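You operate a simulated robot arm through the tools that you are given. There is no shell and no other tool.

The job below is to be done with a simulated robot arm. You get a single attempt, and the scene is never put back.

TASK
Empty the brown and green pots into the soil tub and stack them.
Fine: the green one inside the brown one, where that stood; leave the third pot; spill none.

It is judged by the outcome, as a careful person would: the job done as asked, and still so three seconds after it is handed in. It fails if anything else is knocked over, pushed out of place, dropped, spilled or broken.

THE ROBOT
A 7-joint arm with a two-finger parallel gripper, fixed in place. Base frame: the origin is at the foot of the arm, x ahead of it, y to its left, z up; the work surface is at about z = 860. Lengths are in mm, angles in rad, forces in N, time in s.
Its first joint turns from -2.897 to 2.897 rad. Payload 3.43 kg.
The TCP is the grasp point between the finger pads, 34 mm short of the fingertips. In the tool frame z runs along the fingers and y along their closing line. The gripper opens to 128 mm. The fingers are 24 mm wide and 12 mm thick; the gripper's body (48 by 130 mm) begins 96 mm behind the TCP.
Orientation is that of the tool frame in the base frame, as [roll, pitch, yaw] about the fixed x, y, z axes, in that order (R = Rz(yaw) Ry(pitch) Rx(roll)). With the fingers straight down and closing along the base's y, the tool's x points along the base's -x, its y along +y and its z along -z.

THE INTERFACE
- The arm moves only by the tool servo_tool. Its argument "steps" is a list of rows, each a list of 2 entries, a list of its own where there are three numbers: the shift along the tool's x, y, z in units of 150 mm (1.0 is 150 mm), then the turn, a rotation vector about the tool's x, y, z in units of 45 degrees (1.0 is 45 degrees). In form: [[[dx, dy, dz], [rx, ry, rz]], ...]. A call has 1 to 20 rows; each row is the pose to reach, as a shift and turn from the pose commanded when the call began, along the tool's axes at that moment. "gripper" is the opening, from 0 (shut) to 1 (fully open), set as the call begins (left out, the last holds). A call with a number of a shift or a turn outside -1 to 1 is refused whole. Rows are played at 5 a second. More than 50 mm and 0.15 rad between two rows, or a gripper value outside its range, and nothing of the call is played. Where a pose cannot be reached the arm comes as near as it can. A force on the tool above 40 N (or 10 N above the force at the start of the call, whichever is more), or a blocked arm, ends the call early, and 0.2 s more pass. The fingers move at their own pace (about 153 mm/s each) and stop on an object; they squeeze with about 37 N. The grip force told is the motor's: it shows also when the fingers shut on nothing. Time passes only in rows, and 0.2 s behind the last, so rows that repeat a pose let the fingers close. The reply holds the time, the measured pose of the TCP, the force on the tool along the base axes, the opening and the grip force, in the units named above and with some noise, with the torque about the TCP (base axes, N m) and any sound that the robot's microphone picked up, and new pictures: "views" is both (left out), scene, wrist or none.
- Cameras (640 x 400 px; columns grow to the right, rows downward): "scene" is fixed at [220.7, -498, 1575.3]; the picture's right is [0.90, -0.43, 0.00], its down [-0.21, -0.44, -0.87] and it looks along [0.38, 0.79, -0.49] (base axes); focal length 323 px, centre (320, 200). "wrist" rides on the gripper at [76, -11, -160] in the tool frame; the picture's right is [0.15, 0.99, 0.00], its down [-0.88, 0.13, -0.46] and it looks along [-0.45, 0.07, 0.89] (tool axes); focal length 234 px, centre (320, 200). There is no depth. A picture from a camera that has moved, and an enlarged one, comes with that camera's place and axes in the base frame and with its lens.
- zoom(camera, box): a new picture of the part [left, top, right, bottom] of that camera's present view, enlarged. No time passes.
- sign_off(): hands the job in; it is judged then, once.

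Places have to be worked out from the pictures, the camera data and where the tool is seen. Open the gripper and draw the arm clear of the work before you hand the job in, unless the task says otherwise.

The tools are called after "Request:" as name(argument=value, ...) on one line, values as JSON. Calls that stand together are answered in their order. servo_tool: Moves the arm, as the interface text tells. Its arguments: {"type":"object","properties":{"steps":{"type":"array"},"gripper":{"type":"number"},"views":{"type":"string","enum":["both","scene","wrist","none"]}},"required":["steps"]} The other tools are called the same way: zoom (camera, box) takes an enlarged picture of a part of a camera's view; sign_off () hands the job in.

At the start:

```text
time_s: 0.0
position: [465.5, 306.9, 1245.8]
orientation: [3.141, -0.003, 3.141]
contact_force: [-1.5, 0.0, -0.2]
moment: [0.03, -0.01, 0.0]
finger_gap: 128.2
grip_force: 0.0
```

scene: 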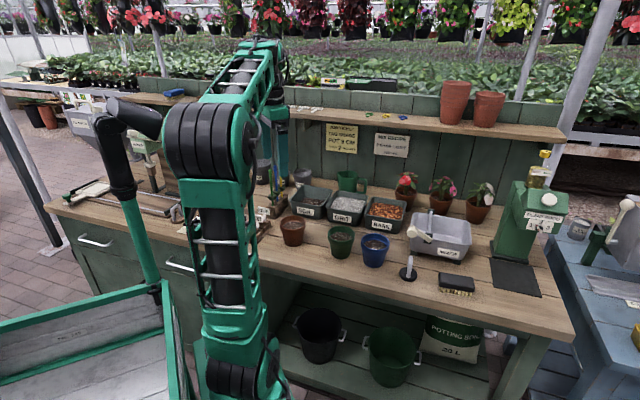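
wrist: 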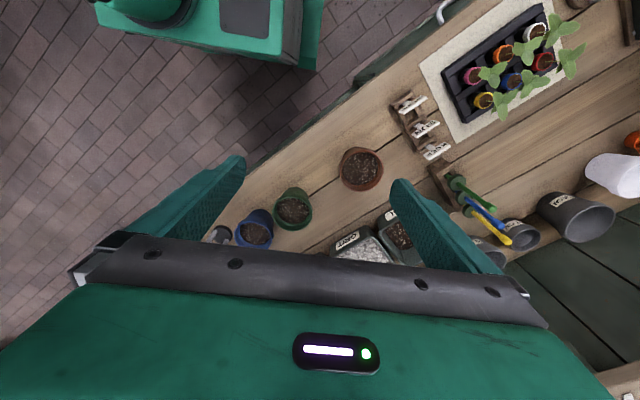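

I'll first look closer at the pots and the tubs in the scene view before moving anything.

Request:
zoom(camera="scene", box=[260, 160, 420, 280])

Request:
zoom(camera="scene", box=[380, 160, 560, 310])

Request:
zoom(camera="wrist", box=[200, 130, 440, 280])

```text
3.33 times, centred on (340, 220) of scene
camera zoom: at [220.7, -498.0, 1575.3], right [0.9, -0.43, 0.0], down [-0.21, -0.44, -0.87], along [0.38, 0.79, -0.49], focal length 1077 px, centre (253, 133)
```

zoom: 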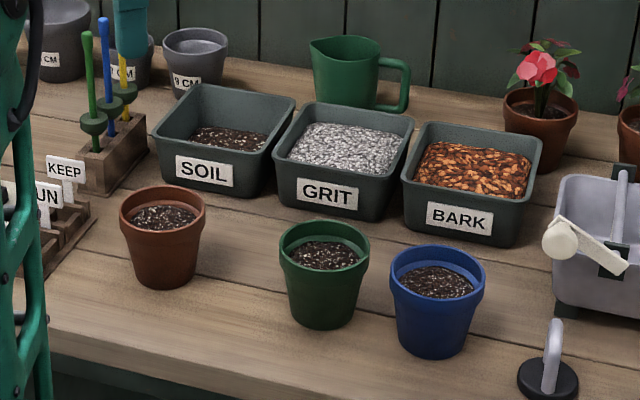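

```text
2.67 times, centred on (470, 235) of scene
camera zoom: at [220.7, -498.0, 1575.3], right [0.9, -0.43, 0.0], down [-0.21, -0.44, -0.87], along [0.38, 0.79, -0.49], focal length 862 px, centre (-80, 107)
```

zoom: 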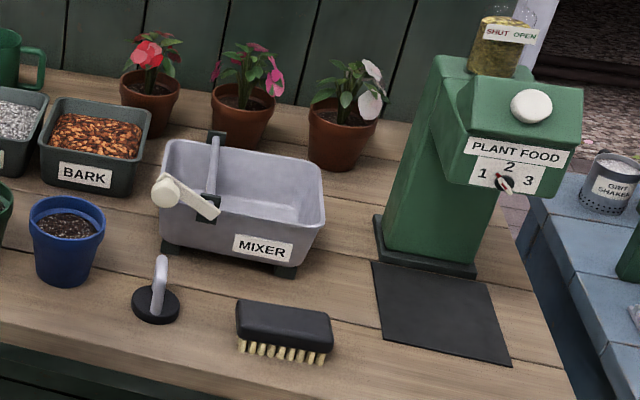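

```text
2.67 times, centred on (320, 205) of wrist
camera zoom: at [390.0, 295.2, 1406.0], right [-0.15, 0.99, 0.0], down [0.88, 0.13, 0.45], along [0.45, 0.07, -0.89], focal length 624 px, centre (320, 187)
```

zoom: 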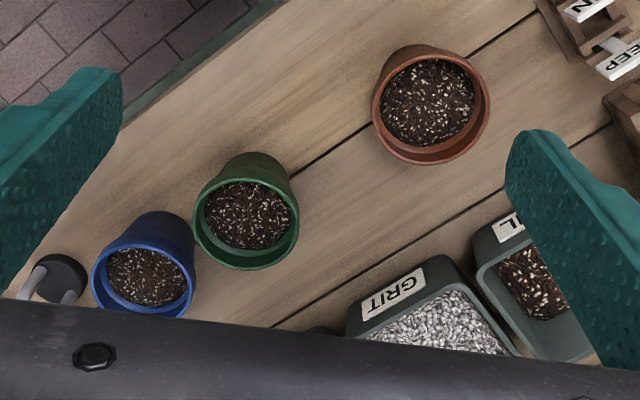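

The pots: brown near (546, 407), green near (671, 270), blue near (747, 185), rims at about z 940. The soil tub is centred near (709, 592) with its rim at about z 930. Before touching anything, I test how far the wrist can roll about the tool axis up here in free air.

Request:
servo_tool(steps=[[[0, 0, 0], [0, 0, 0.17]], [[0, 0, 0], [0, 0, 0.34]], [[0, 0, 0], [0, 0, 0.51]], [[0, 0, 0], [0, 0, 0.68]], [[0, 0, 0], [0, 0, 0.85]], [[0, 0, 0], [0, 0, 1.0]]], views="both")

```text
time_s: 1.4
position: [449.6, 306.6, 1250.3]
orientation: [3.134, 0.005, 2.354]
contact_force: [0.0, -0.9, -0.3]
moment: [-0.01, 0.0, -0.01]
finger_gap: 127.8
grip_force: 0.0
camera wrist: at [386.7, 351.5, 1410.5], right [0.6, 0.8, 0.01], down [0.71, -0.53, 0.46], along [0.37, -0.27, -0.89], focal length 234 px, centre (320, 200)
```

scene: 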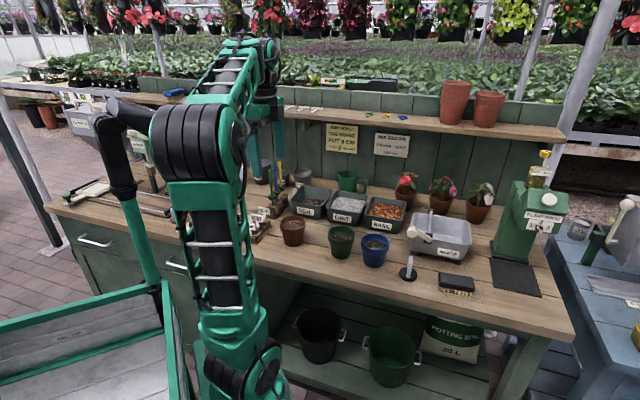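
wrist: 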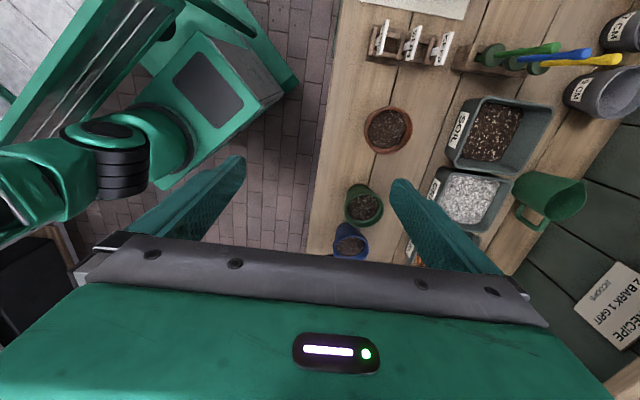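

The wrist turned 45° as commanded but the TCP settled 16 mm off in x. I let it settle for a moment to see whether that is lag or a reach limit.

Request:
servo_tool(steps=[[[0, 0, 0], [0, 0, 0]], [[0, 0, 0], [0, 0, 0]], [[0, 0, 0], [0, 0, 0]]], views="none")

Request:
zoom(camera="wrist", box=[320, 80, 560, 260])

```text
time_s: 2.2
position: [451.1, 306.3, 1250.8]
orientation: [3.132, 0.007, 2.356]
contact_force: [0.2, 0.4, -0.7]
moment: [-0.03, 0.01, 0.01]
finger_gap: 128.1
grip_force: 0.1
```

```text
2.22 times, centred on (440, 170) of wrist
camera zoom: at [386.3, 351.5, 1410.5], right [0.6, 0.8, 0.01], down [0.71, -0.53, 0.46], along [0.37, -0.27, -0.89], focal length 520 px, centre (53, 267)
```

zoom: 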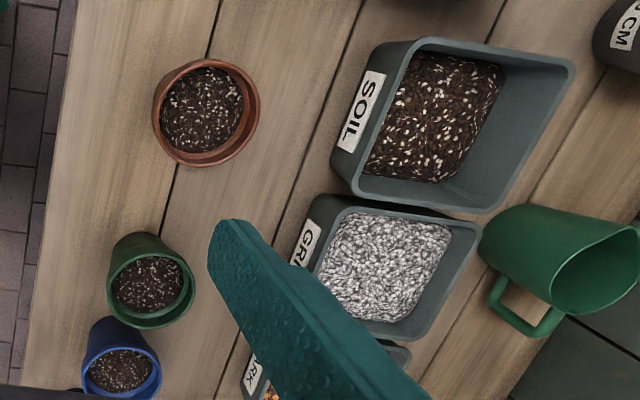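

The offset persists, so that corner is near a reach limit; I move the tool outward over the middle of the work area, staying high (z about 1200), and look again from there.

Request:
servo_tool(steps=[[[0, 0.25, 0.05], [0, 0, 0]], [[0, 0.5, 0.1], [0, 0, 0]], [[0, 0.75, 0.15], [0, 0, 0]], [[0, 1.0, 0.2], [0, 0, 0]], [[0, 1.0, 0.2], [0, 0, 0]]], views="both")

```text
time_s: 3.4
position: [557.9, 412.3, 1222.8]
orientation: [3.132, 0.003, 2.355]
contact_force: [0.2, -0.3, 0.2]
moment: [-0.02, 0.03, 0.0]
finger_gap: 128.1
grip_force: 0.1
camera wrist: at [493.4, 457.1, 1382.2], right [0.6, 0.8, 0.01], down [0.71, -0.53, 0.46], along [0.37, -0.27, -0.89], focal length 234 px, centre (320, 200)
```

scene: 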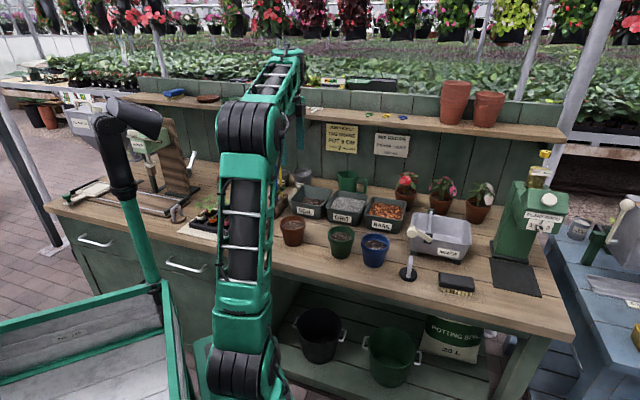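
wrist: 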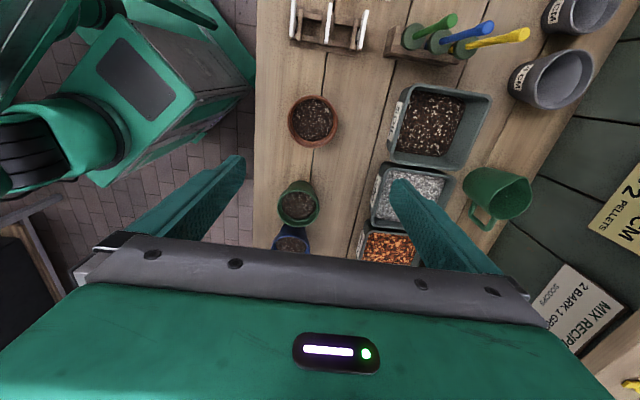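

The arm follows well here. I continue testing the wrist roll range with another 45° in the same direction.

Request:
servo_tool(steps=[[[0, 0, 0], [0, 0, 0.17]], [[0, 0, 0], [0, 0, 0.34]], [[0, 0, 0], [0, 0, 0.51]], [[0, 0, 0], [0, 0, 0.68]], [[0, 0, 0], [0, 0, 0.85]], [[0, 0, 0], [0, 0, 1.0]], [[0, 0, 0], [0, 0, 1.0]]], views="none")

```text
time_s: 5.0
position: [557.3, 413.1, 1223.0]
orientation: [3.133, -0.004, 1.571]
contact_force: [-0.1, -0.1, -0.1]
moment: [0.03, 0.0, -0.01]
finger_gap: 128.1
grip_force: 0.2
```

It followed fully (yaw 1.571, position steady). I go another 45° further.

Request:
servo_tool(steps=[[[0, 0, 0], [0, 0, 0.17]], [[0, 0, 0], [0, 0, 0.34]], [[0, 0, 0], [0, 0, 0.51]], [[0, 0, 0], [0, 0, 0.68]], [[0, 0, 0], [0, 0, 0.85]], [[0, 0, 0], [0, 0, 1.0]], [[0, 0, 0], [0, 0, 1.0]]], views="none")

```text
time_s: 6.6
position: [557.8, 413.0, 1222.4]
orientation: [3.139, -0.01, 0.785]
contact_force: [-0.2, 0.2, 0.3]
moment: [-0.03, 0.04, -0.02]
finger_gap: 127.9
grip_force: 0.0
```

Still following, now at yaw 0.785 with the camera on the far side. One more 45° and a look at both views.

Request:
servo_tool(steps=[[[0, 0, 0], [0, 0, 0.17]], [[0, 0, 0], [0, 0, 0.34]], [[0, 0, 0], [0, 0, 0.51]], [[0, 0, 0], [0, 0, 0.68]], [[0, 0, 0], [0, 0, 0.85]], [[0, 0, 0], [0, 0, 1.0]], [[0, 0, 0], [0, 0, 1.0]]], views="both")

```text
time_s: 8.2
position: [557.9, 412.6, 1222.6]
orientation: [-3.139, -0.009, -0.001]
contact_force: [-0.2, 0.6, -1.1]
moment: [-0.05, -0.03, 0.02]
finger_gap: 127.8
grip_force: 0.0
camera wrist: at [630.9, 423.7, 1382.8], right [0.15, -0.99, 0.0], down [-0.88, -0.13, 0.45], along [-0.44, -0.06, -0.89], focal length 234 px, centre (320, 200)
```

scene: 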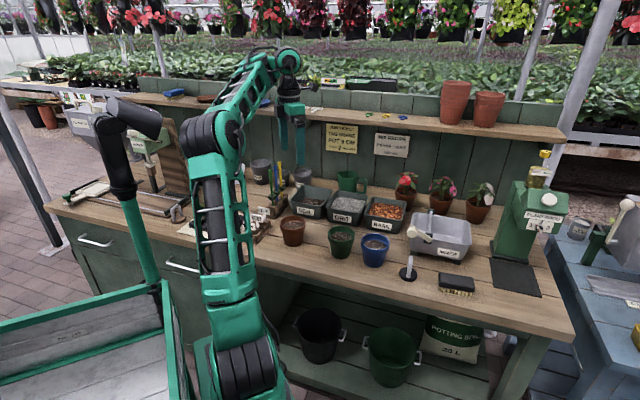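
wrist: 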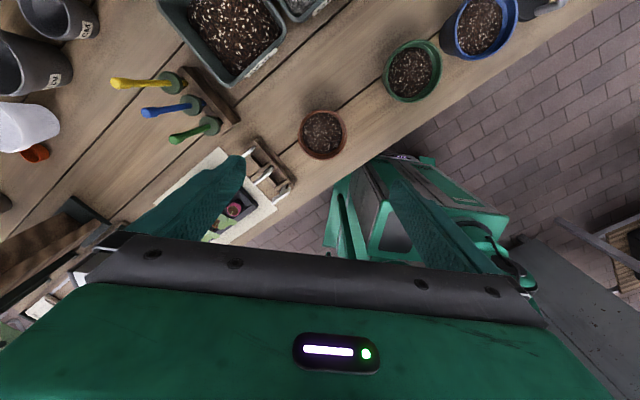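

The wrist rolls through 180° with no trouble. My plan is a near-horizontal grasp across the collar with the camera on top, then pour by rolling. I zoom in on pot and tub shapes for dimensions before testing the tilted pose.

Request:
zoom(camera="scene", box=[270, 200, 330, 250])

Request:
zoom(camera="scene", box=[320, 215, 400, 275])

Request:
zoom(camera="wrist", box=[240, 20, 460, 170])

Request:
zoom(camera="scene", box=[240, 150, 360, 225])

```text
8.00 times, centred on (300, 225) of scene
camera zoom: at [220.7, -498.0, 1575.3], right [0.9, -0.43, 0.0], down [-0.21, -0.44, -0.87], along [0.38, 0.79, -0.49], focal length 2586 px, centre (480, 0)
```

zoom: 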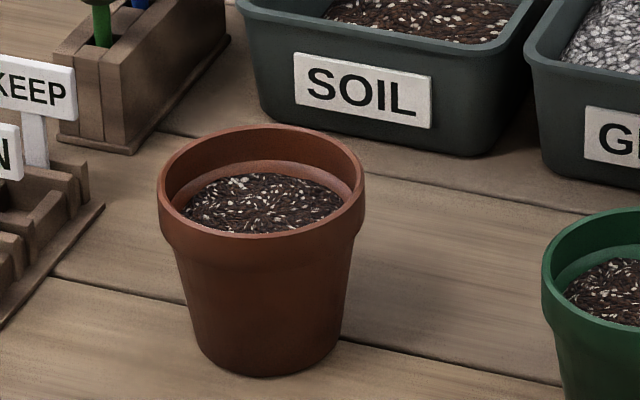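

```text
6.67 times, centred on (360, 245) of scene
camera zoom: at [220.7, -498.0, 1575.3], right [0.9, -0.43, 0.0], down [-0.21, -0.44, -0.87], along [0.38, 0.79, -0.49], focal length 2155 px, centre (53, -100)
```

zoom: 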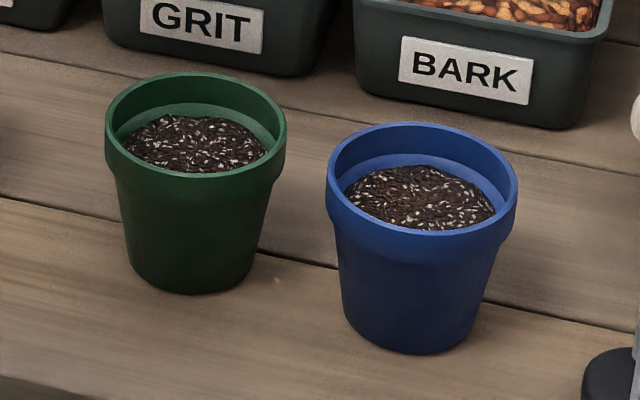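

```text
2.67 times, centred on (350, 95) of wrist
camera zoom: at [630.9, 423.7, 1382.8], right [0.15, -0.99, 0.0], down [-0.88, -0.13, 0.45], along [-0.44, -0.06, -0.89], focal length 624 px, centre (240, 480)
```

zoom: 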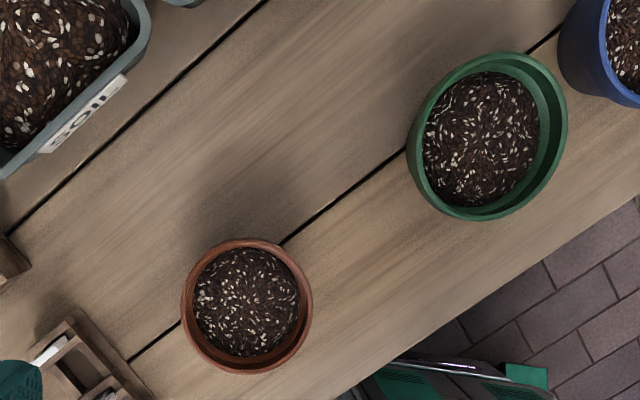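

```text
5.33 times, centred on (300, 188) of scene
camera zoom: at [220.7, -498.0, 1575.3], right [0.9, -0.43, 0.0], down [-0.21, -0.44, -0.87], along [0.38, 0.79, -0.49], focal length 1724 px, centre (427, 267)
```

zoom: 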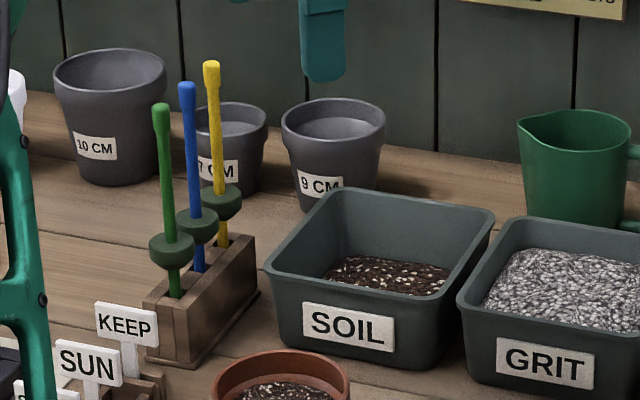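

Brown pot is at about (547, 407), rim z≈945, collar about 22 mm high and 92 mm wide; green is at (671, 274), only 117 mm from blue. I turn the tool back to yaw 0.785 (so its approach will run along the table depth, camera on top) and then pitch it up while high.

Request:
servo_tool(steps=[[[0, 0, 0], [0, 0, -0.17]], [[0, 0, 0], [0, 0, -0.34]], [[0, 0, 0], [0, 0, -0.51]], [[0, 0, 0], [0, 0, -0.68]], [[0, 0, 0], [0, 0, -0.85]], [[0, 0, 0], [0, 0, -0.95]]], views="none")

Request:
servo_tool(steps=[[[0, 0, 0], [0, 0.17, 0]], [[0, 0, 0], [0, 0.34, 0]], [[0, 0, 0], [0, 0.51, 0]], [[0, 0, 0], [0, 0.68, 0]], [[0, 0, 0], [0, 0.85, 0]], [[0, 0, 0], [0, 1.0, 0]], [[0, 0, 0], [0, 1.0, 0]]], views="both")

```text
time_s: 9.6
position: [558.3, 412.5, 1222.8]
orientation: [3.139, -0.01, 0.749]
contact_force: [-0.4, 0.8, -0.3]
moment: [-0.02, 0.0, -0.01]
finger_gap: 128.3
grip_force: 0.0
```

```text
time_s: 11.2
position: [558.8, 411.8, 1222.2]
orientation: [3.14, -0.795, 0.746]
contact_force: [1.9, 0.0, -0.3]
moment: [0.06, 0.11, 0.13]
finger_gap: 127.8
grip_force: 0.0
out of reach, approached as far as the arm can: row 2
camera wrist: at [506.3, 379.6, 1388.4], right [0.75, -0.66, 0.11], down [-0.6, -0.73, -0.31], along [0.28, 0.17, -0.95], focal length 234 px, centre (320, 200)
```

scene: 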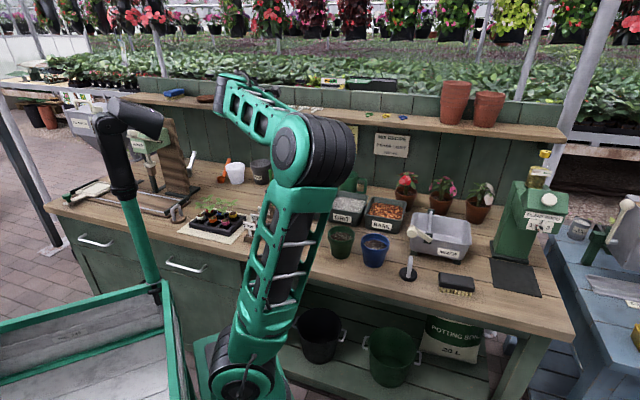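
wrist: 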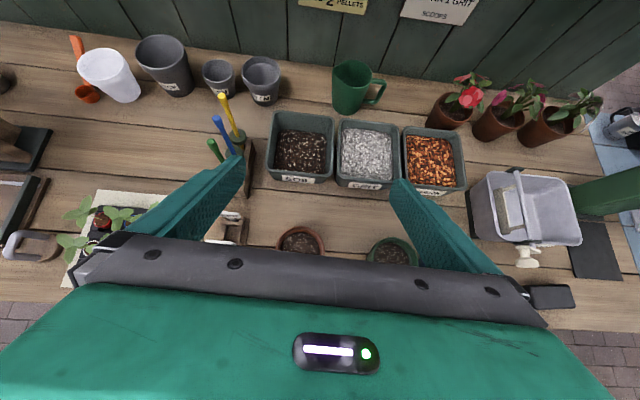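

The tool is now 45° down, pointing along the table depth, after an elbow re-posture that stayed high. I pitch it up another 25°, slowly, and look.

Request:
servo_tool(steps=[[[0, 0, 0], [0, 0.1, 0]], [[0, 0, 0], [0, 0.2, 0]], [[0, 0, 0], [0, 0.3, 0]], [[0, 0, 0], [0, 0.4, 0]], [[0, 0, 0], [0, 0.5, 0]], [[0, 0, 0], [0, 0.56, 0]], [[0, 0, 0], [0, 0.56, 0]]], views="both")

```text
time_s: 12.8
position: [590.8, 405.0, 1244.5]
orientation: [3.091, -1.221, 0.817]
contact_force: [-0.7, 0.1, -0.2]
moment: [-0.05, 0.03, -0.01]
finger_gap: 128.2
grip_force: 0.1
out of reach, approached as far as the arm can: row 3, 4, 5, 6, 7
camera wrist: at [491.1, 328.2, 1369.7], right [0.72, -0.67, 0.15], down [-0.43, -0.61, -0.67], along [0.55, 0.42, -0.73], focal length 234 px, centre (320, 200)
```

scene: 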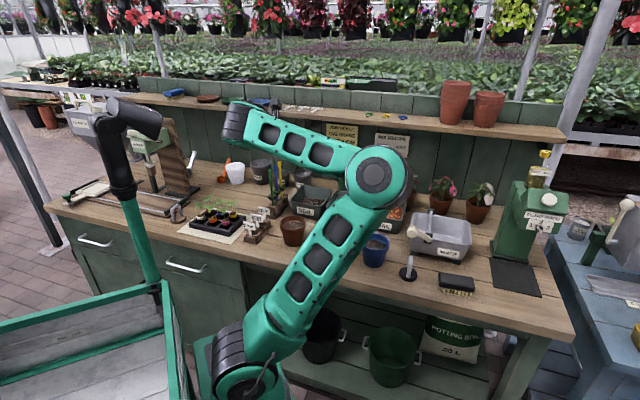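
wrist: 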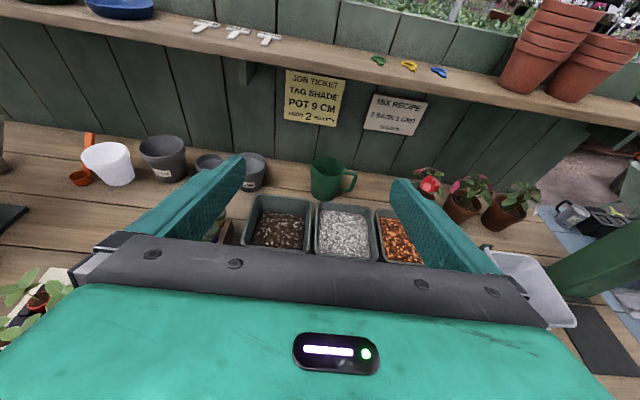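

At this height a flatter tool pose isn't reachable close to the base and the elbow swings out sideways. I go back to tool-down, and will retry pitching from lower down, where the elbow should stay up.

Request:
servo_tool(steps=[[[0, 0, 0], [0, -0.15, 0]], [[0, 0, 0], [0, -0.3, 0]], [[0, 0, 0], [0, -0.45, 0]], [[0, 0, 0], [0, -0.6, 0]], [[0, 0, 0], [0, -0.75, 0]], [[0, 0, 0], [0, -0.9, 0]]], views="none")

Request:
servo_tool(steps=[[[0, 0, 0], [0, -0.15, 0]], [[0, 0, 0], [0, -0.3, 0]], [[0, 0, 0], [0, -0.45, 0]], [[0, 0, 0], [0, -0.6, 0]], [[0, 0, 0], [0, -0.65, 0]], [[0, 0, 0], [0, -0.65, 0]]], views="scene")

```text
time_s: 14.2
position: [590.9, 405.3, 1244.5]
orientation: [3.136, -0.525, 0.75]
contact_force: [0.6, -0.2, -0.2]
moment: [0.01, 0.02, 0.02]
finger_gap: 127.7
grip_force: 0.1
```

```text
time_s: 15.6
position: [587.0, 408.0, 1243.5]
orientation: [3.138, -0.014, 0.751]
contact_force: [-1.9, 1.2, 0.3]
moment: [-0.13, -0.11, -0.02]
finger_gap: 127.7
grip_force: 0.1
out of reach, approached as far as the arm can: row 2, 3, 4
```

scene: 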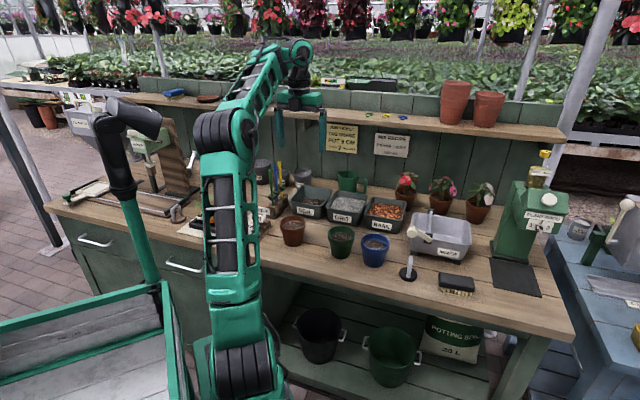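

Back in the elbow-up posture with the tool straight down at (587, 408, 1243). I lower 150 mm (still well above everything) and then pitch 45° there.

Request:
servo_tool(steps=[[[0, 0, 0.25], [0, 0, 0]], [[0, 0, 0.5], [0, 0, 0]], [[0, 0, 0.75], [0, 0, 0]], [[0, 0, 1.0], [0, 0, 0]], [[0, 0, 1.0], [0, 0, 0]]], views="none")

Request:
servo_tool(steps=[[[0, 0, 0], [0, 0.15, 0]], [[0, 0, 0], [0, 0.3, 0]], [[0, 0, 0], [0, 0.45, 0]], [[0, 0, 0], [0, 0.6, 0]], [[0, 0, 0], [0, 0.75, 0]], [[0, 0, 0], [0, 0.9, 0]], [[0, 0, 0], [0, 1.0, 0]], [[0, 0, 0], [0, 1.0, 0]]], views="both")

```text
time_s: 16.8
position: [596.3, 405.5, 1092.7]
orientation: [3.136, -0.014, 0.743]
contact_force: [0.4, -0.1, -0.3]
moment: [-0.02, 0.08, -0.02]
finger_gap: 128.1
grip_force: 0.1
```

```text
time_s: 18.6
position: [601.1, 402.2, 1100.6]
orientation: [3.133, -0.803, 0.757]
contact_force: [0.0, -1.1, -0.2]
moment: [-0.01, -0.01, 0.02]
finger_gap: 128.3
grip_force: 0.1
out of reach, approached as far as the arm can: row 7, 8
camera wrist: at [546.0, 367.3, 1266.6], right [0.75, -0.65, 0.11], down [-0.6, -0.74, -0.31], along [0.29, 0.17, -0.94], focal length 234 px, centre (320, 200)
```

scene: 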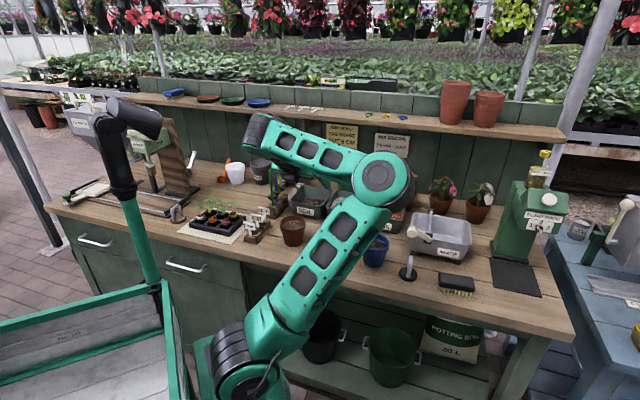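
wrist: 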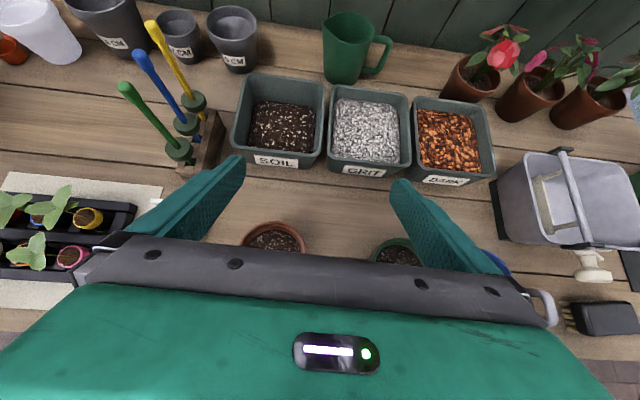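

With the tool pointing radially, 45° is about the limit and the elbow swings right. I try turning this pitched tool about the vertical so it points along base +x instead, and watch where the elbow goes.

Request:
servo_tool(steps=[[[0, 0, 0], [-0.095, 0, 0.098]], [[0, 0, 0], [-0.19, 0, 0.197]], [[0, 0, 0], [-0.285, 0, 0.295]], [[0, 0, 0], [-0.38, 0, 0.393]], [[0, 0, 0], [-0.475, 0, 0.491]], [[0, 0, 0], [-0.57, 0, 0.59]], [[0, 0, 0], [-0.664, 0, 0.688]], [[0, 0, 0], [-0.664, 0, 0.688]]], views="scene")

```text
time_s: 20.4
position: [721.8, 362.8, 1215.0]
orientation: [-3.129, -0.795, 0.176]
contact_force: [-0.3, -0.8, -0.9]
moment: [0.02, 0.02, -0.01]
finger_gap: 127.9
grip_force: 0.0
out of reach, approached as far as the arm can: row 1, 2, 3, 4, 5, 6, 7, 8
```

scene: 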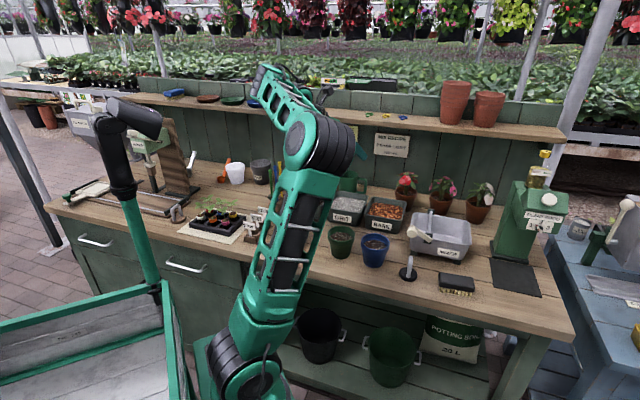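

That direction is unreachable and the arm drifted far out and up, so I must avoid commanding such poses near objects. I look closely at the arm's build and current posture to understand its kinematics.

Request:
zoom(camera="scene", box=[160, 40, 480, 400])

Request:
zoom(camera="wrist", box=[0, 0, 640, 400])

```text
1.11 times, centred on (320, 220) of scene
camera zoom: at [220.7, -498.0, 1575.3], right [0.9, -0.43, 0.0], down [-0.21, -0.44, -0.87], along [0.38, 0.79, -0.49], focal length 359 px, centre (320, 178)
```

zoom: 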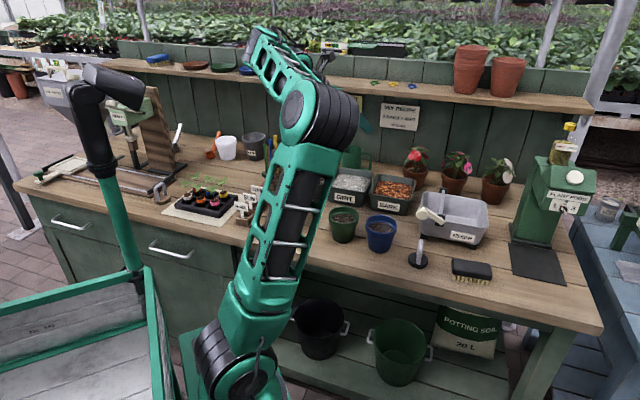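

```text
1.00 times, centred on (320, 200) of wrist (not enlarged: the box is as wide or as high as the picture)
camera zoom: at [659.9, 360.5, 1381.5], right [0.28, -0.95, 0.09], down [-0.9, -0.3, -0.31], along [0.32, 0.0, -0.95], focal length 234 px, centre (320, 200)
```

zoom: 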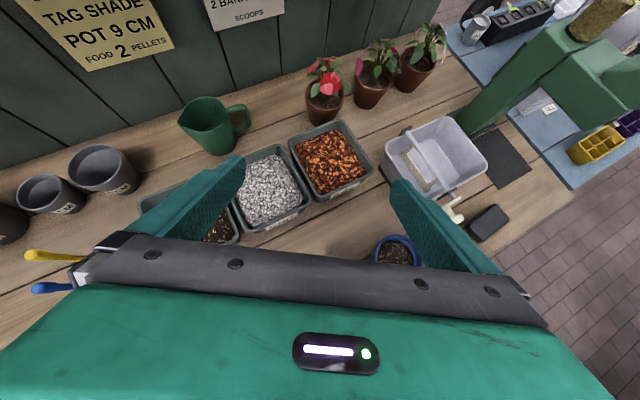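

The wrist-to-TCP length is about 350 mm, so flat radial poses near the brown pot are too cramped. At this more outward spot I try swinging the pitched tool about the vertical the other way, toward +y.

Request:
servo_tool(steps=[[[0, 0, 0], [0.119, 0, -0.117]], [[0, 0, 0], [0.238, 0, -0.233]], [[0, 0, 0], [0.357, 0, -0.35]], [[0, 0, 0], [0.475, 0, -0.467]], [[0, 0, 0], [0.594, 0, -0.583]], [[0, 0, 0], [0.713, 0, -0.7]], [[0, 0, 0], [0.713, 0, -0.7]]], views="scene")

```text
time_s: 22.0
position: [721.8, 363.8, 1216.7]
orientation: [-3.134, -0.801, 0.966]
contact_force: [-0.2, 1.2, -0.4]
moment: [0.07, -0.01, 0.0]
finger_gap: 128.1
grip_force: 0.1
```

scene: 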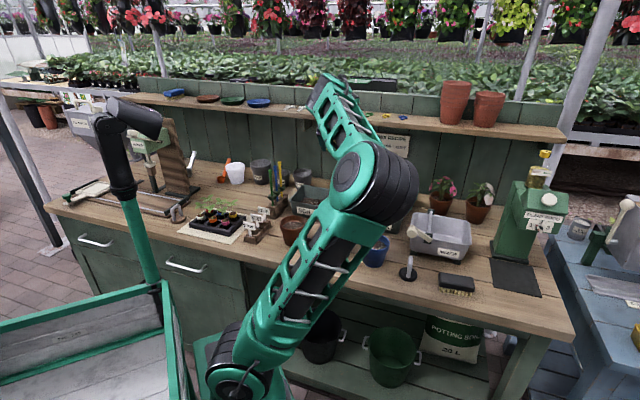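

That swing tracked exactly. I continue to about h = 95° (pointing along +y) to see how it behaves.

Request:
servo_tool(steps=[[[0, 0, 0], [0.119, 0, -0.117]], [[0, 0, 0], [0.238, 0, -0.233]], [[0, 0, 0], [0.357, 0, -0.35]], [[0, 0, 0], [0.475, 0, -0.467]], [[0, 0, 0], [0.594, 0, -0.583]], [[0, 0, 0], [0.62, 0, -0.61]], [[0, 0, 0], [0.62, 0, -0.61]]], views="both")

```text
time_s: 23.6
position: [723.4, 365.2, 1217.0]
orientation: [-3.141, -0.804, 1.657]
contact_force: [-0.3, -0.3, -0.5]
moment: [0.02, -0.02, 0.0]
finger_gap: 127.8
grip_force: 0.1
camera wrist: at [715.7, 301.3, 1383.8], right [0.98, 0.19, 0.11], down [0.21, -0.92, -0.32], along [0.04, 0.33, -0.94], focal length 234 px, centre (320, 200)
```

scene: 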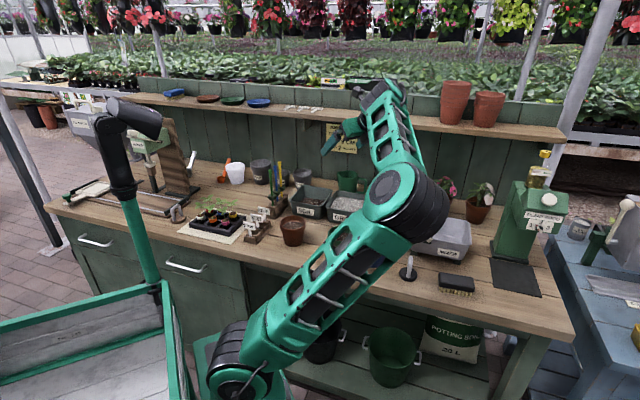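
wrist: 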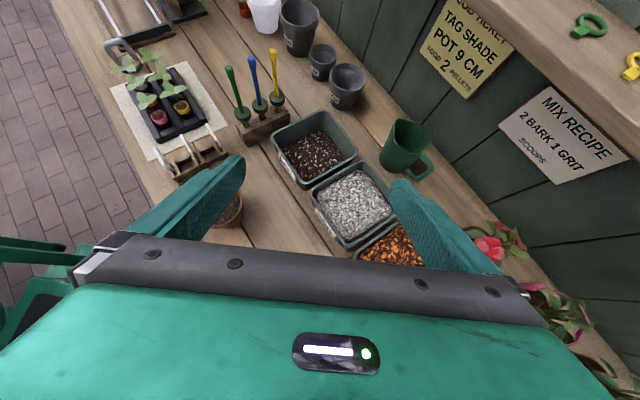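

Pointing along +y at 45° works at this place. I test pitching it flatter here (another 25°).

Request:
servo_tool(steps=[[[0, 0, 0], [0, 0.1, 0]], [[0, 0, 0], [0, 0.2, 0]], [[0, 0, 0], [0, 0.3, 0]], [[0, 0, 0], [0, 0.4, 0]], [[0, 0, 0], [0, 0.5, 0]], [[0, 0, 0], [0, 0.56, 0]], [[0, 0, 0], [0, 0.56, 0]]], views="scene")

```text
time_s: 25.2
position: [722.5, 364.2, 1217.3]
orientation: [3.14, -1.245, 1.657]
contact_force: [-0.7, -0.3, 0.2]
moment: [0.0, 0.0, 0.0]
finger_gap: 127.8
grip_force: 0.0
```

scene: 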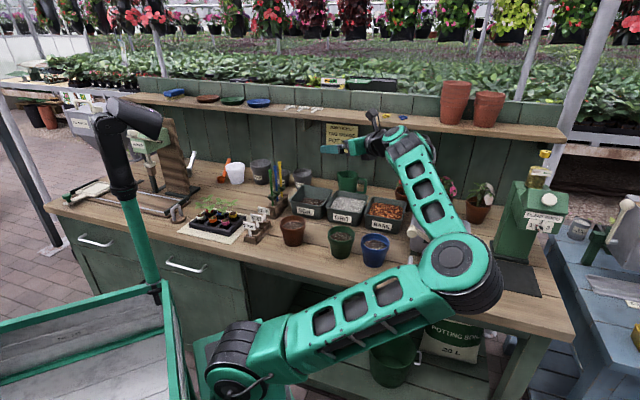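

A nearly flat tool (19° below horizontal) is reachable when pointing along +y with the elbow out over the front of the table. So my scheme: grasp at about 45°, carry, then roll-pour over the tub. I return to 45° pitch and move to a test position high over the soil tub.

Request:
servo_tool(steps=[[[0, 0, 0], [0, -0.15, 0]], [[0, 0, 0], [0, -0.3, 0]], [[0, 0, 0], [0, -0.45, 0]], [[0, 0, 0], [0, -0.585, 0]], [[0, 0, 0], [0, -0.585, 0]]], views="none")

Request:
servo_tool(steps=[[[0.06, 0.01, 0.2], [0, 0, 0]], [[0.12, 0.015, 0.4], [0, 0, 0]], [[0.18, 0.02, 0.6], [0, 0, 0]], [[0.24, 0.025, 0.8], [0, 0, 0]], [[0.3, 0.03, 1.0], [0, 0, 0]], [[0.3, 0.03, 1.0], [0, 0, 0]]], views="scene")

```text
time_s: 26.4
position: [722.4, 364.8, 1218.6]
orientation: [-3.14, -0.784, 1.655]
contact_force: [-0.6, 1.3, 0.3]
moment: [0.0, -0.01, 0.03]
finger_gap: 127.9
grip_force: 0.0
```

```text
time_s: 27.8
position: [716.0, 502.5, 1144.7]
orientation: [3.141, -0.783, 1.654]
contact_force: [-0.4, -0.2, -0.2]
moment: [-0.03, -0.01, -0.02]
finger_gap: 128.0
grip_force: 0.1
```

scene: 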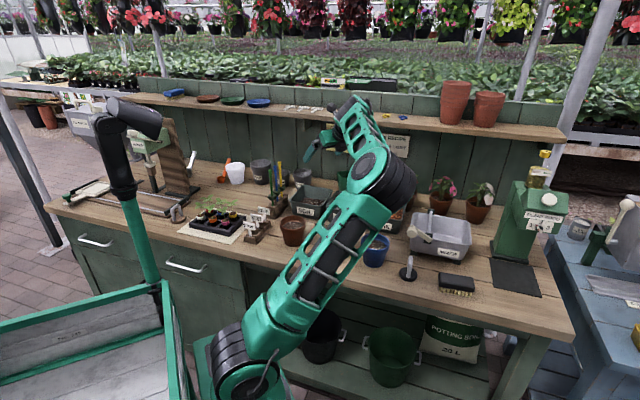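

Now over toward the tub: I finish the shift to about (709, 592, 1115) and swing the pointing direction to about 65°, which keeps the wrist clear of the green pot.

Request:
servo_tool(steps=[[[0.06, 0, 0.12], [-0.1, 0, 0.1]], [[0.12, 0, 0.24], [-0.2, 0, 0.2]], [[0.18, 0, 0.36], [-0.3, 0, 0.3]], [[0.24, 0, 0.48], [-0.4, 0, 0.4]], [[0.282, 0, 0.565], [-0.471, 0, 0.471]], [[0.282, 0, 0.565], [-0.471, 0, 0.471]]], views="both")

```text
time_s: 29.2
position: [707.5, 590.4, 1115.0]
orientation: [-3.142, -0.785, 1.131]
contact_force: [0.1, 0.1, 1.1]
moment: [0.02, 0.0, 0.02]
finger_gap: 128.0
grip_force: 0.0
camera wrist: at [671.0, 542.3, 1280.4], right [0.94, -0.33, 0.1], down [-0.28, -0.91, -0.3], along [0.19, 0.25, -0.95], focal length 234 px, centre (320, 200)
```

scene: 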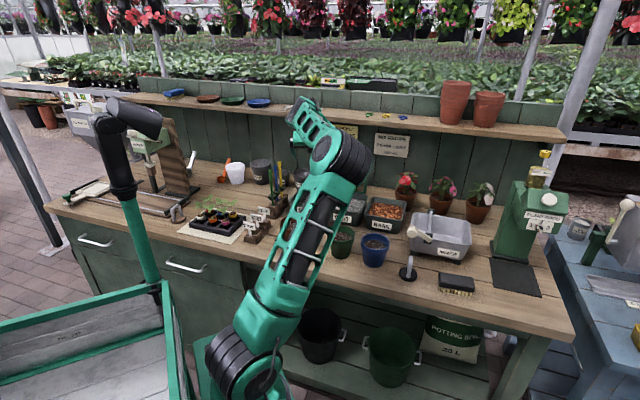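
wrist: 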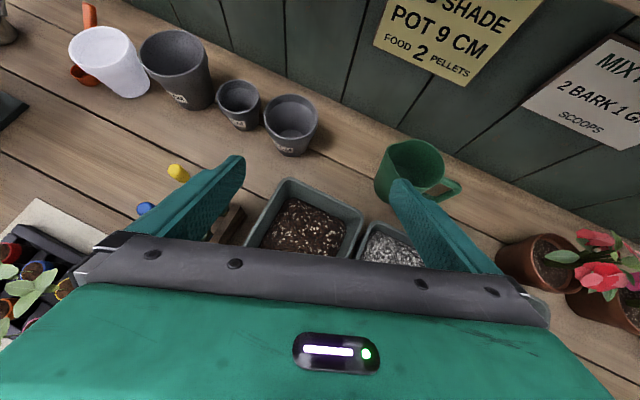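

Reachable and steady above the soil tub. I now dry-run the pour rotation (empty gripper) about an axis 22.5° off the tool axis, tipping to the left, first 45°.

Request:
servo_tool(steps=[[[0, 0, 0], [-0.064, 0, -0.154]], [[0, 0, 0], [-0.128, 0, -0.308]], [[0, 0, 0], [-0.192, 0, -0.462]], [[0, 0, 0], [-0.255, 0, -0.616]], [[0, 0, 0], [-0.319, 0, -0.77]], [[0, 0, 0], [-0.383, 0, -0.924]], [[0, 0, 0], [-0.383, 0, -0.924]]], views="none")

Request:
servo_tool(steps=[[[0, 0, 0], [-0.064, 0, -0.154]], [[0, 0, 0], [-0.128, 0, -0.308]], [[0, 0, 0], [-0.192, 0, -0.462]], [[0, 0, 0], [-0.255, 0, -0.616]], [[0, 0, 0], [-0.319, 0, -0.77]], [[0, 0, 0], [-0.383, 0, -0.924]], [[0, 0, 0], [-0.383, 0, -0.924]]], views="scene")

```text
time_s: 30.8
position: [708.1, 589.1, 1114.4]
orientation: [2.317, -0.473, 1.961]
contact_force: [-0.8, -0.3, 0.2]
moment: [-0.01, 0.0, -0.01]
finger_gap: 128.1
grip_force: 0.1
```

```text
time_s: 32.4
position: [707.3, 590.9, 1114.7]
orientation: [1.937, 0.147, 2.339]
contact_force: [0.7, 0.2, -0.5]
moment: [0.0, 0.01, -0.05]
finger_gap: 128.2
grip_force: 0.0
```

scene: 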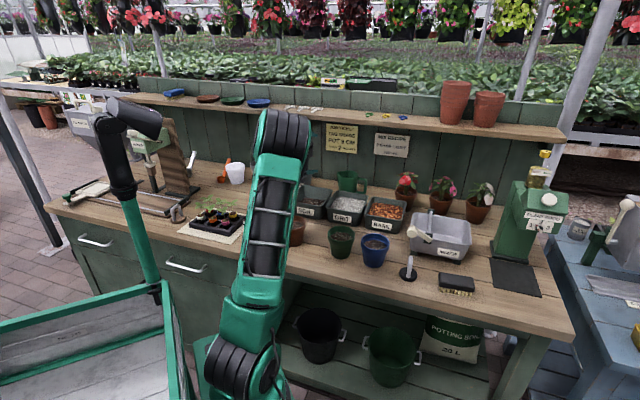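

The dry run holds position through 90°. I continue to 135° and then 180°.

Request:
servo_tool(steps=[[[0, 0, 0], [-0.064, 0, -0.154]], [[0, 0, 0], [-0.128, 0, -0.308]], [[0, 0, 0], [-0.192, 0, -0.462]], [[0, 0, 0], [-0.255, 0, -0.616]], [[0, 0, 0], [-0.319, 0, -0.77]], [[0, 0, 0], [-0.383, 0, -0.924]], [[0, 0, 0], [-0.383, 0, -0.924]]], views="none")

Request:
servo_tool(steps=[[[0, 0, 0], [-0.064, 0, -0.154]], [[0, 0, 0], [-0.128, 0, -0.308]], [[0, 0, 0], [-0.192, 0, -0.462]], [[0, 0, 0], [-0.255, 0, -0.616]], [[0, 0, 0], [-0.319, 0, -0.77]], [[0, 0, 0], [-0.383, 0, -0.924]], [[0, 0, 0], [-0.383, 0, -0.924]]], views="both")

```text
time_s: 34.0
position: [708.0, 591.0, 1114.4]
orientation: [1.728, 0.849, 2.547]
contact_force: [0.1, 0.1, -0.1]
moment: [0.02, 0.0, 0.0]
finger_gap: 127.8
grip_force: 0.1
```

```text
time_s: 35.6
position: [707.7, 590.3, 1114.6]
orientation: [-1.641, 1.569, -0.508]
contact_force: [-0.6, -0.7, -0.6]
moment: [-0.01, -0.02, 0.02]
finger_gap: 127.8
grip_force: 0.0
camera wrist: at [649.2, 441.4, 1038.6], right [-0.9, 0.42, -0.15], down [-0.31, -0.36, 0.88], along [0.32, 0.83, 0.45], focal length 234 px, centre (320, 200)
```

scene: 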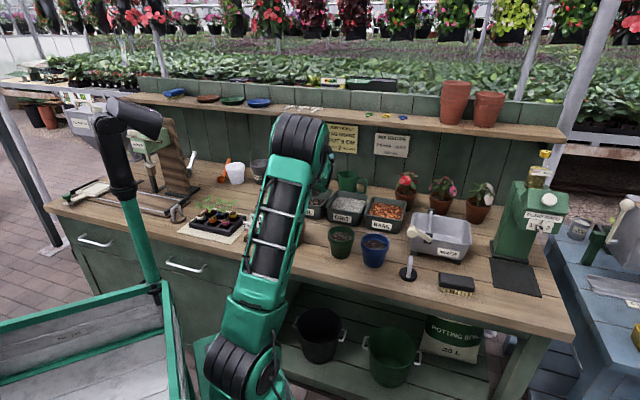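
wrist: 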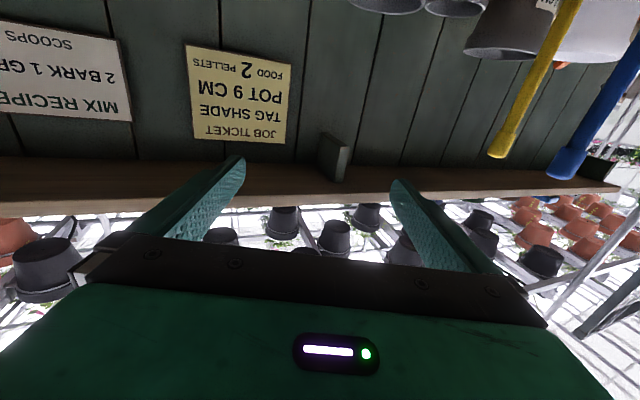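

The whole 180° roll (pot tilt 135°) works over the tub with the elbow safely up. I unwind the rotation the same way.

Request:
servo_tool(steps=[[[0, 0, 0], [0.064, 0, 0.154]], [[0, 0, 0], [0.128, 0, 0.308]], [[0, 0, 0], [0.192, 0, 0.462]], [[0, 0, 0], [0.255, 0, 0.616]], [[0, 0, 0], [0.319, 0, 0.77]], [[0, 0, 0], [0.383, 0, 0.924]]], views="none")

Request:
servo_tool(steps=[[[0, 0, 0], [0.064, 0, 0.154]], [[0, 0, 0], [0.128, 0, 0.308]], [[0, 0, 0], [0.192, 0, 0.462]], [[0, 0, 0], [0.255, 0, 0.616]], [[0, 0, 0], [0.319, 0, 0.77]], [[0, 0, 0], [0.383, 0, 0.924]]], views="none")

Request:
servo_tool(steps=[[[0, 0, 0], [0.064, 0, 0.154]], [[0, 0, 0], [0.128, 0, 0.308]], [[0, 0, 0], [0.192, 0, 0.462]], [[0, 0, 0], [0.255, 0, 0.616]], [[0, 0, 0], [0.319, 0, 0.77]], [[0, 0, 0], [0.383, 0, 0.924]]], views="none")

Request:
servo_tool(steps=[[[0, 0, 0], [0.064, 0, 0.154]], [[0, 0, 0], [0.128, 0, 0.308]], [[0, 0, 0], [0.192, 0, 0.462]], [[0, 0, 0], [0.255, 0, 0.616]], [[0, 0, 0], [0.319, 0, 0.77]], [[0, 0, 0], [0.383, 0, 0.924]], [[0, 0, 0], [0.383, 0, 0.924]]], views="scene")

```text
time_s: 37.0
position: [707.3, 590.6, 1114.2]
orientation: [1.728, 0.848, 2.545]
contact_force: [-0.2, 0.2, 0.2]
moment: [0.02, -0.01, 0.01]
finger_gap: 128.0
grip_force: 0.1
```

```text
time_s: 38.4
position: [707.1, 591.2, 1114.5]
orientation: [1.938, 0.146, 2.338]
contact_force: [1.0, 0.2, -0.8]
moment: [0.0, -0.02, 0.0]
finger_gap: 127.7
grip_force: 0.1
```

```text
time_s: 39.8
position: [707.5, 592.6, 1115.4]
orientation: [2.316, -0.477, 1.957]
contact_force: [0.0, -0.1, -0.3]
moment: [-0.03, 0.01, 0.0]
finger_gap: 128.1
grip_force: 0.1
```

```text
time_s: 41.4
position: [707.7, 590.7, 1113.9]
orientation: [-3.139, -0.785, 1.13]
contact_force: [0.8, -0.5, -0.2]
moment: [0.01, -0.01, 0.01]
finger_gap: 128.2
grip_force: 0.1
```

scene: 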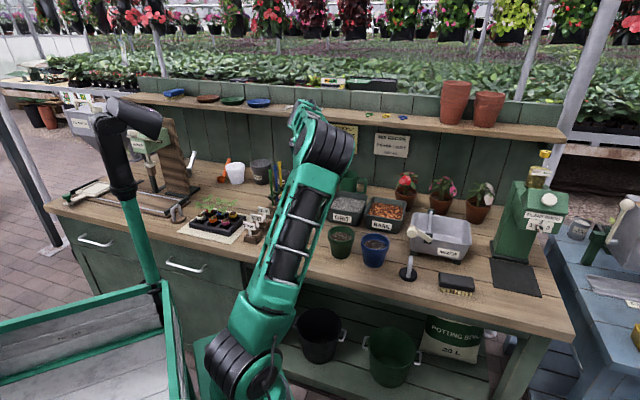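

Now I bring the tool (45°, open) toward a point above the brown pot, swinging to point along +y on the way, staying above z 1080.

Request:
servo_tool(steps=[[[-0.13, -0.045, -0.085], [0.079, 0, -0.079]], [[-0.27, -0.09, -0.17], [0.157, 0, -0.157]], [[-0.4, -0.135, -0.255], [0.236, 0, -0.236]], [[-0.54, -0.18, -0.34], [0.314, 0, -0.314]], [[-0.68, -0.225, -0.425], [0.393, 0, -0.393]], [[-0.68, -0.225, -0.425], [0.393, 0, -0.393]]], views="both")

```text
time_s: 42.8
position: [626.9, 499.2, 1085.4]
orientation: [-3.141, -0.783, 1.572]
contact_force: [-0.7, 0.4, 0.5]
moment: [0.0, 0.01, 0.0]
finger_gap: 128.3
grip_force: 0.0
camera wrist: at [614.1, 440.1, 1253.0], right [0.99, 0.1, 0.1], down [0.13, -0.95, -0.3], along [0.07, 0.31, -0.95], focal length 234 px, centre (320, 200)
```

scene: 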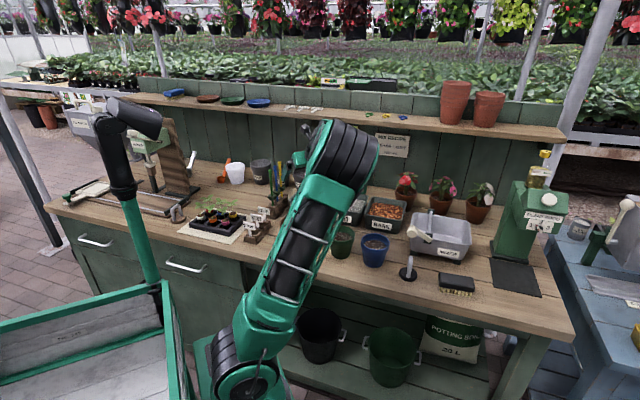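
wrist: 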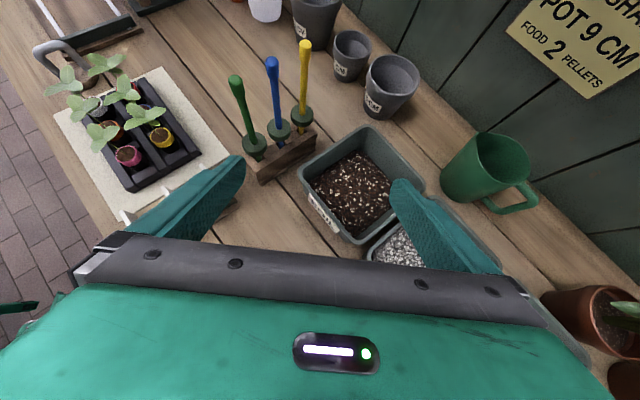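

Fine so far. I move on to a point above the brown pot at z about 1050.

Request:
servo_tool(steps=[[[-0.15, -0.133, -0.067], [0, 0, 0]], [[-0.3, -0.267, -0.133], [0, 0, 0]], [[-0.45, -0.4, -0.2], [0, 0, 0]], [[-0.597, -0.533, -0.267], [0, 0, 0]], [[-0.597, -0.533, -0.267], [0, 0, 0]]], views="both")

```text
time_s: 44.0
position: [547.5, 409.3, 1050.5]
orientation: [-3.139, -0.785, 1.567]
contact_force: [0.9, -0.5, 0.8]
moment: [0.0, -0.01, 0.0]
finger_gap: 128.1
grip_force: 0.0
camera wrist: at [535.1, 349.7, 1216.5], right [0.99, 0.1, 0.1], down [0.13, -0.95, -0.3], along [0.07, 0.31, -0.95], focal length 234 px, centre (320, 200)
```

scene: 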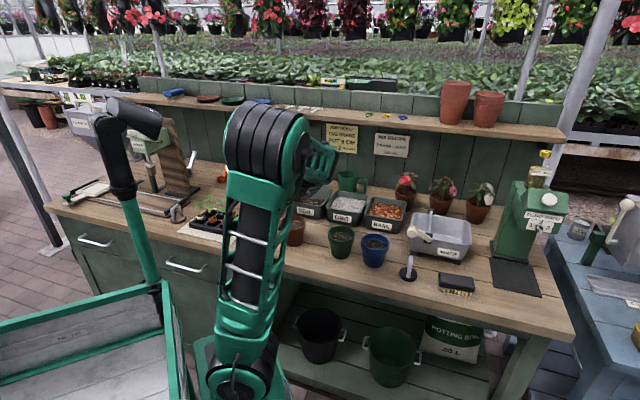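
wrist: 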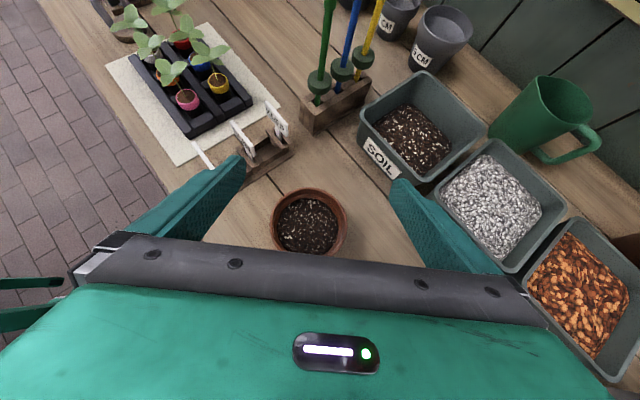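

The pose is reachable directly above brown (547.5, 409, 1050), 45°, elbow up. I zoom in on the wrist view to refine the pot's position before descending.

Request:
zoom(camera="wrist", box=[230, 140, 420, 260])

Request:
zoom(camera="scene", box=[220, 100, 400, 280])

```text
3.33 times, centred on (325, 200) of wrist
camera zoom: at [535.1, 349.7, 1216.5], right [0.99, 0.1, 0.1], down [0.13, -0.95, -0.3], along [0.07, 0.31, -0.95], focal length 781 px, centre (303, 200)
```

zoom: 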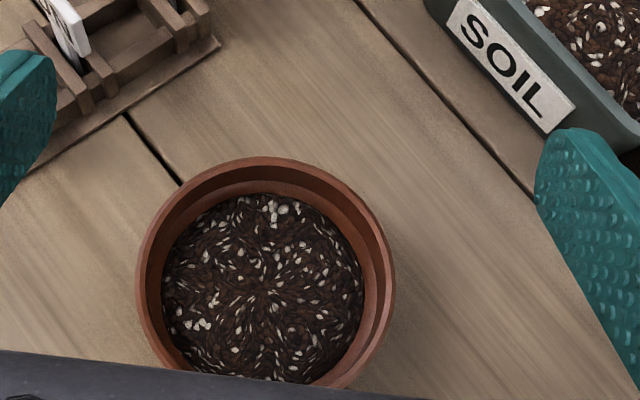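

```text
2.22 times, centred on (310, 190) of scene
camera zoom: at [220.7, -498.0, 1575.3], right [0.9, -0.43, 0.0], down [-0.21, -0.44, -0.87], along [0.38, 0.79, -0.49], focal length 718 px, centre (342, 222)
```

zoom: 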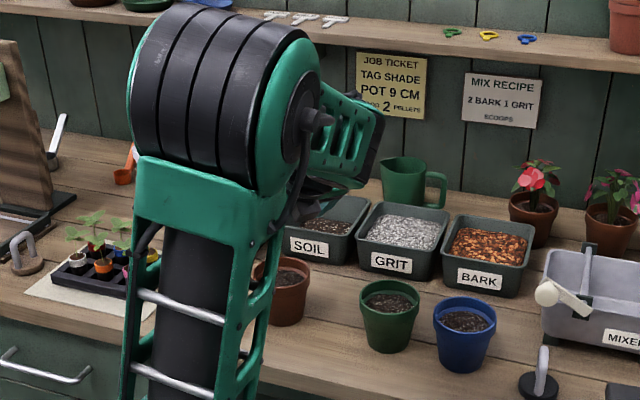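

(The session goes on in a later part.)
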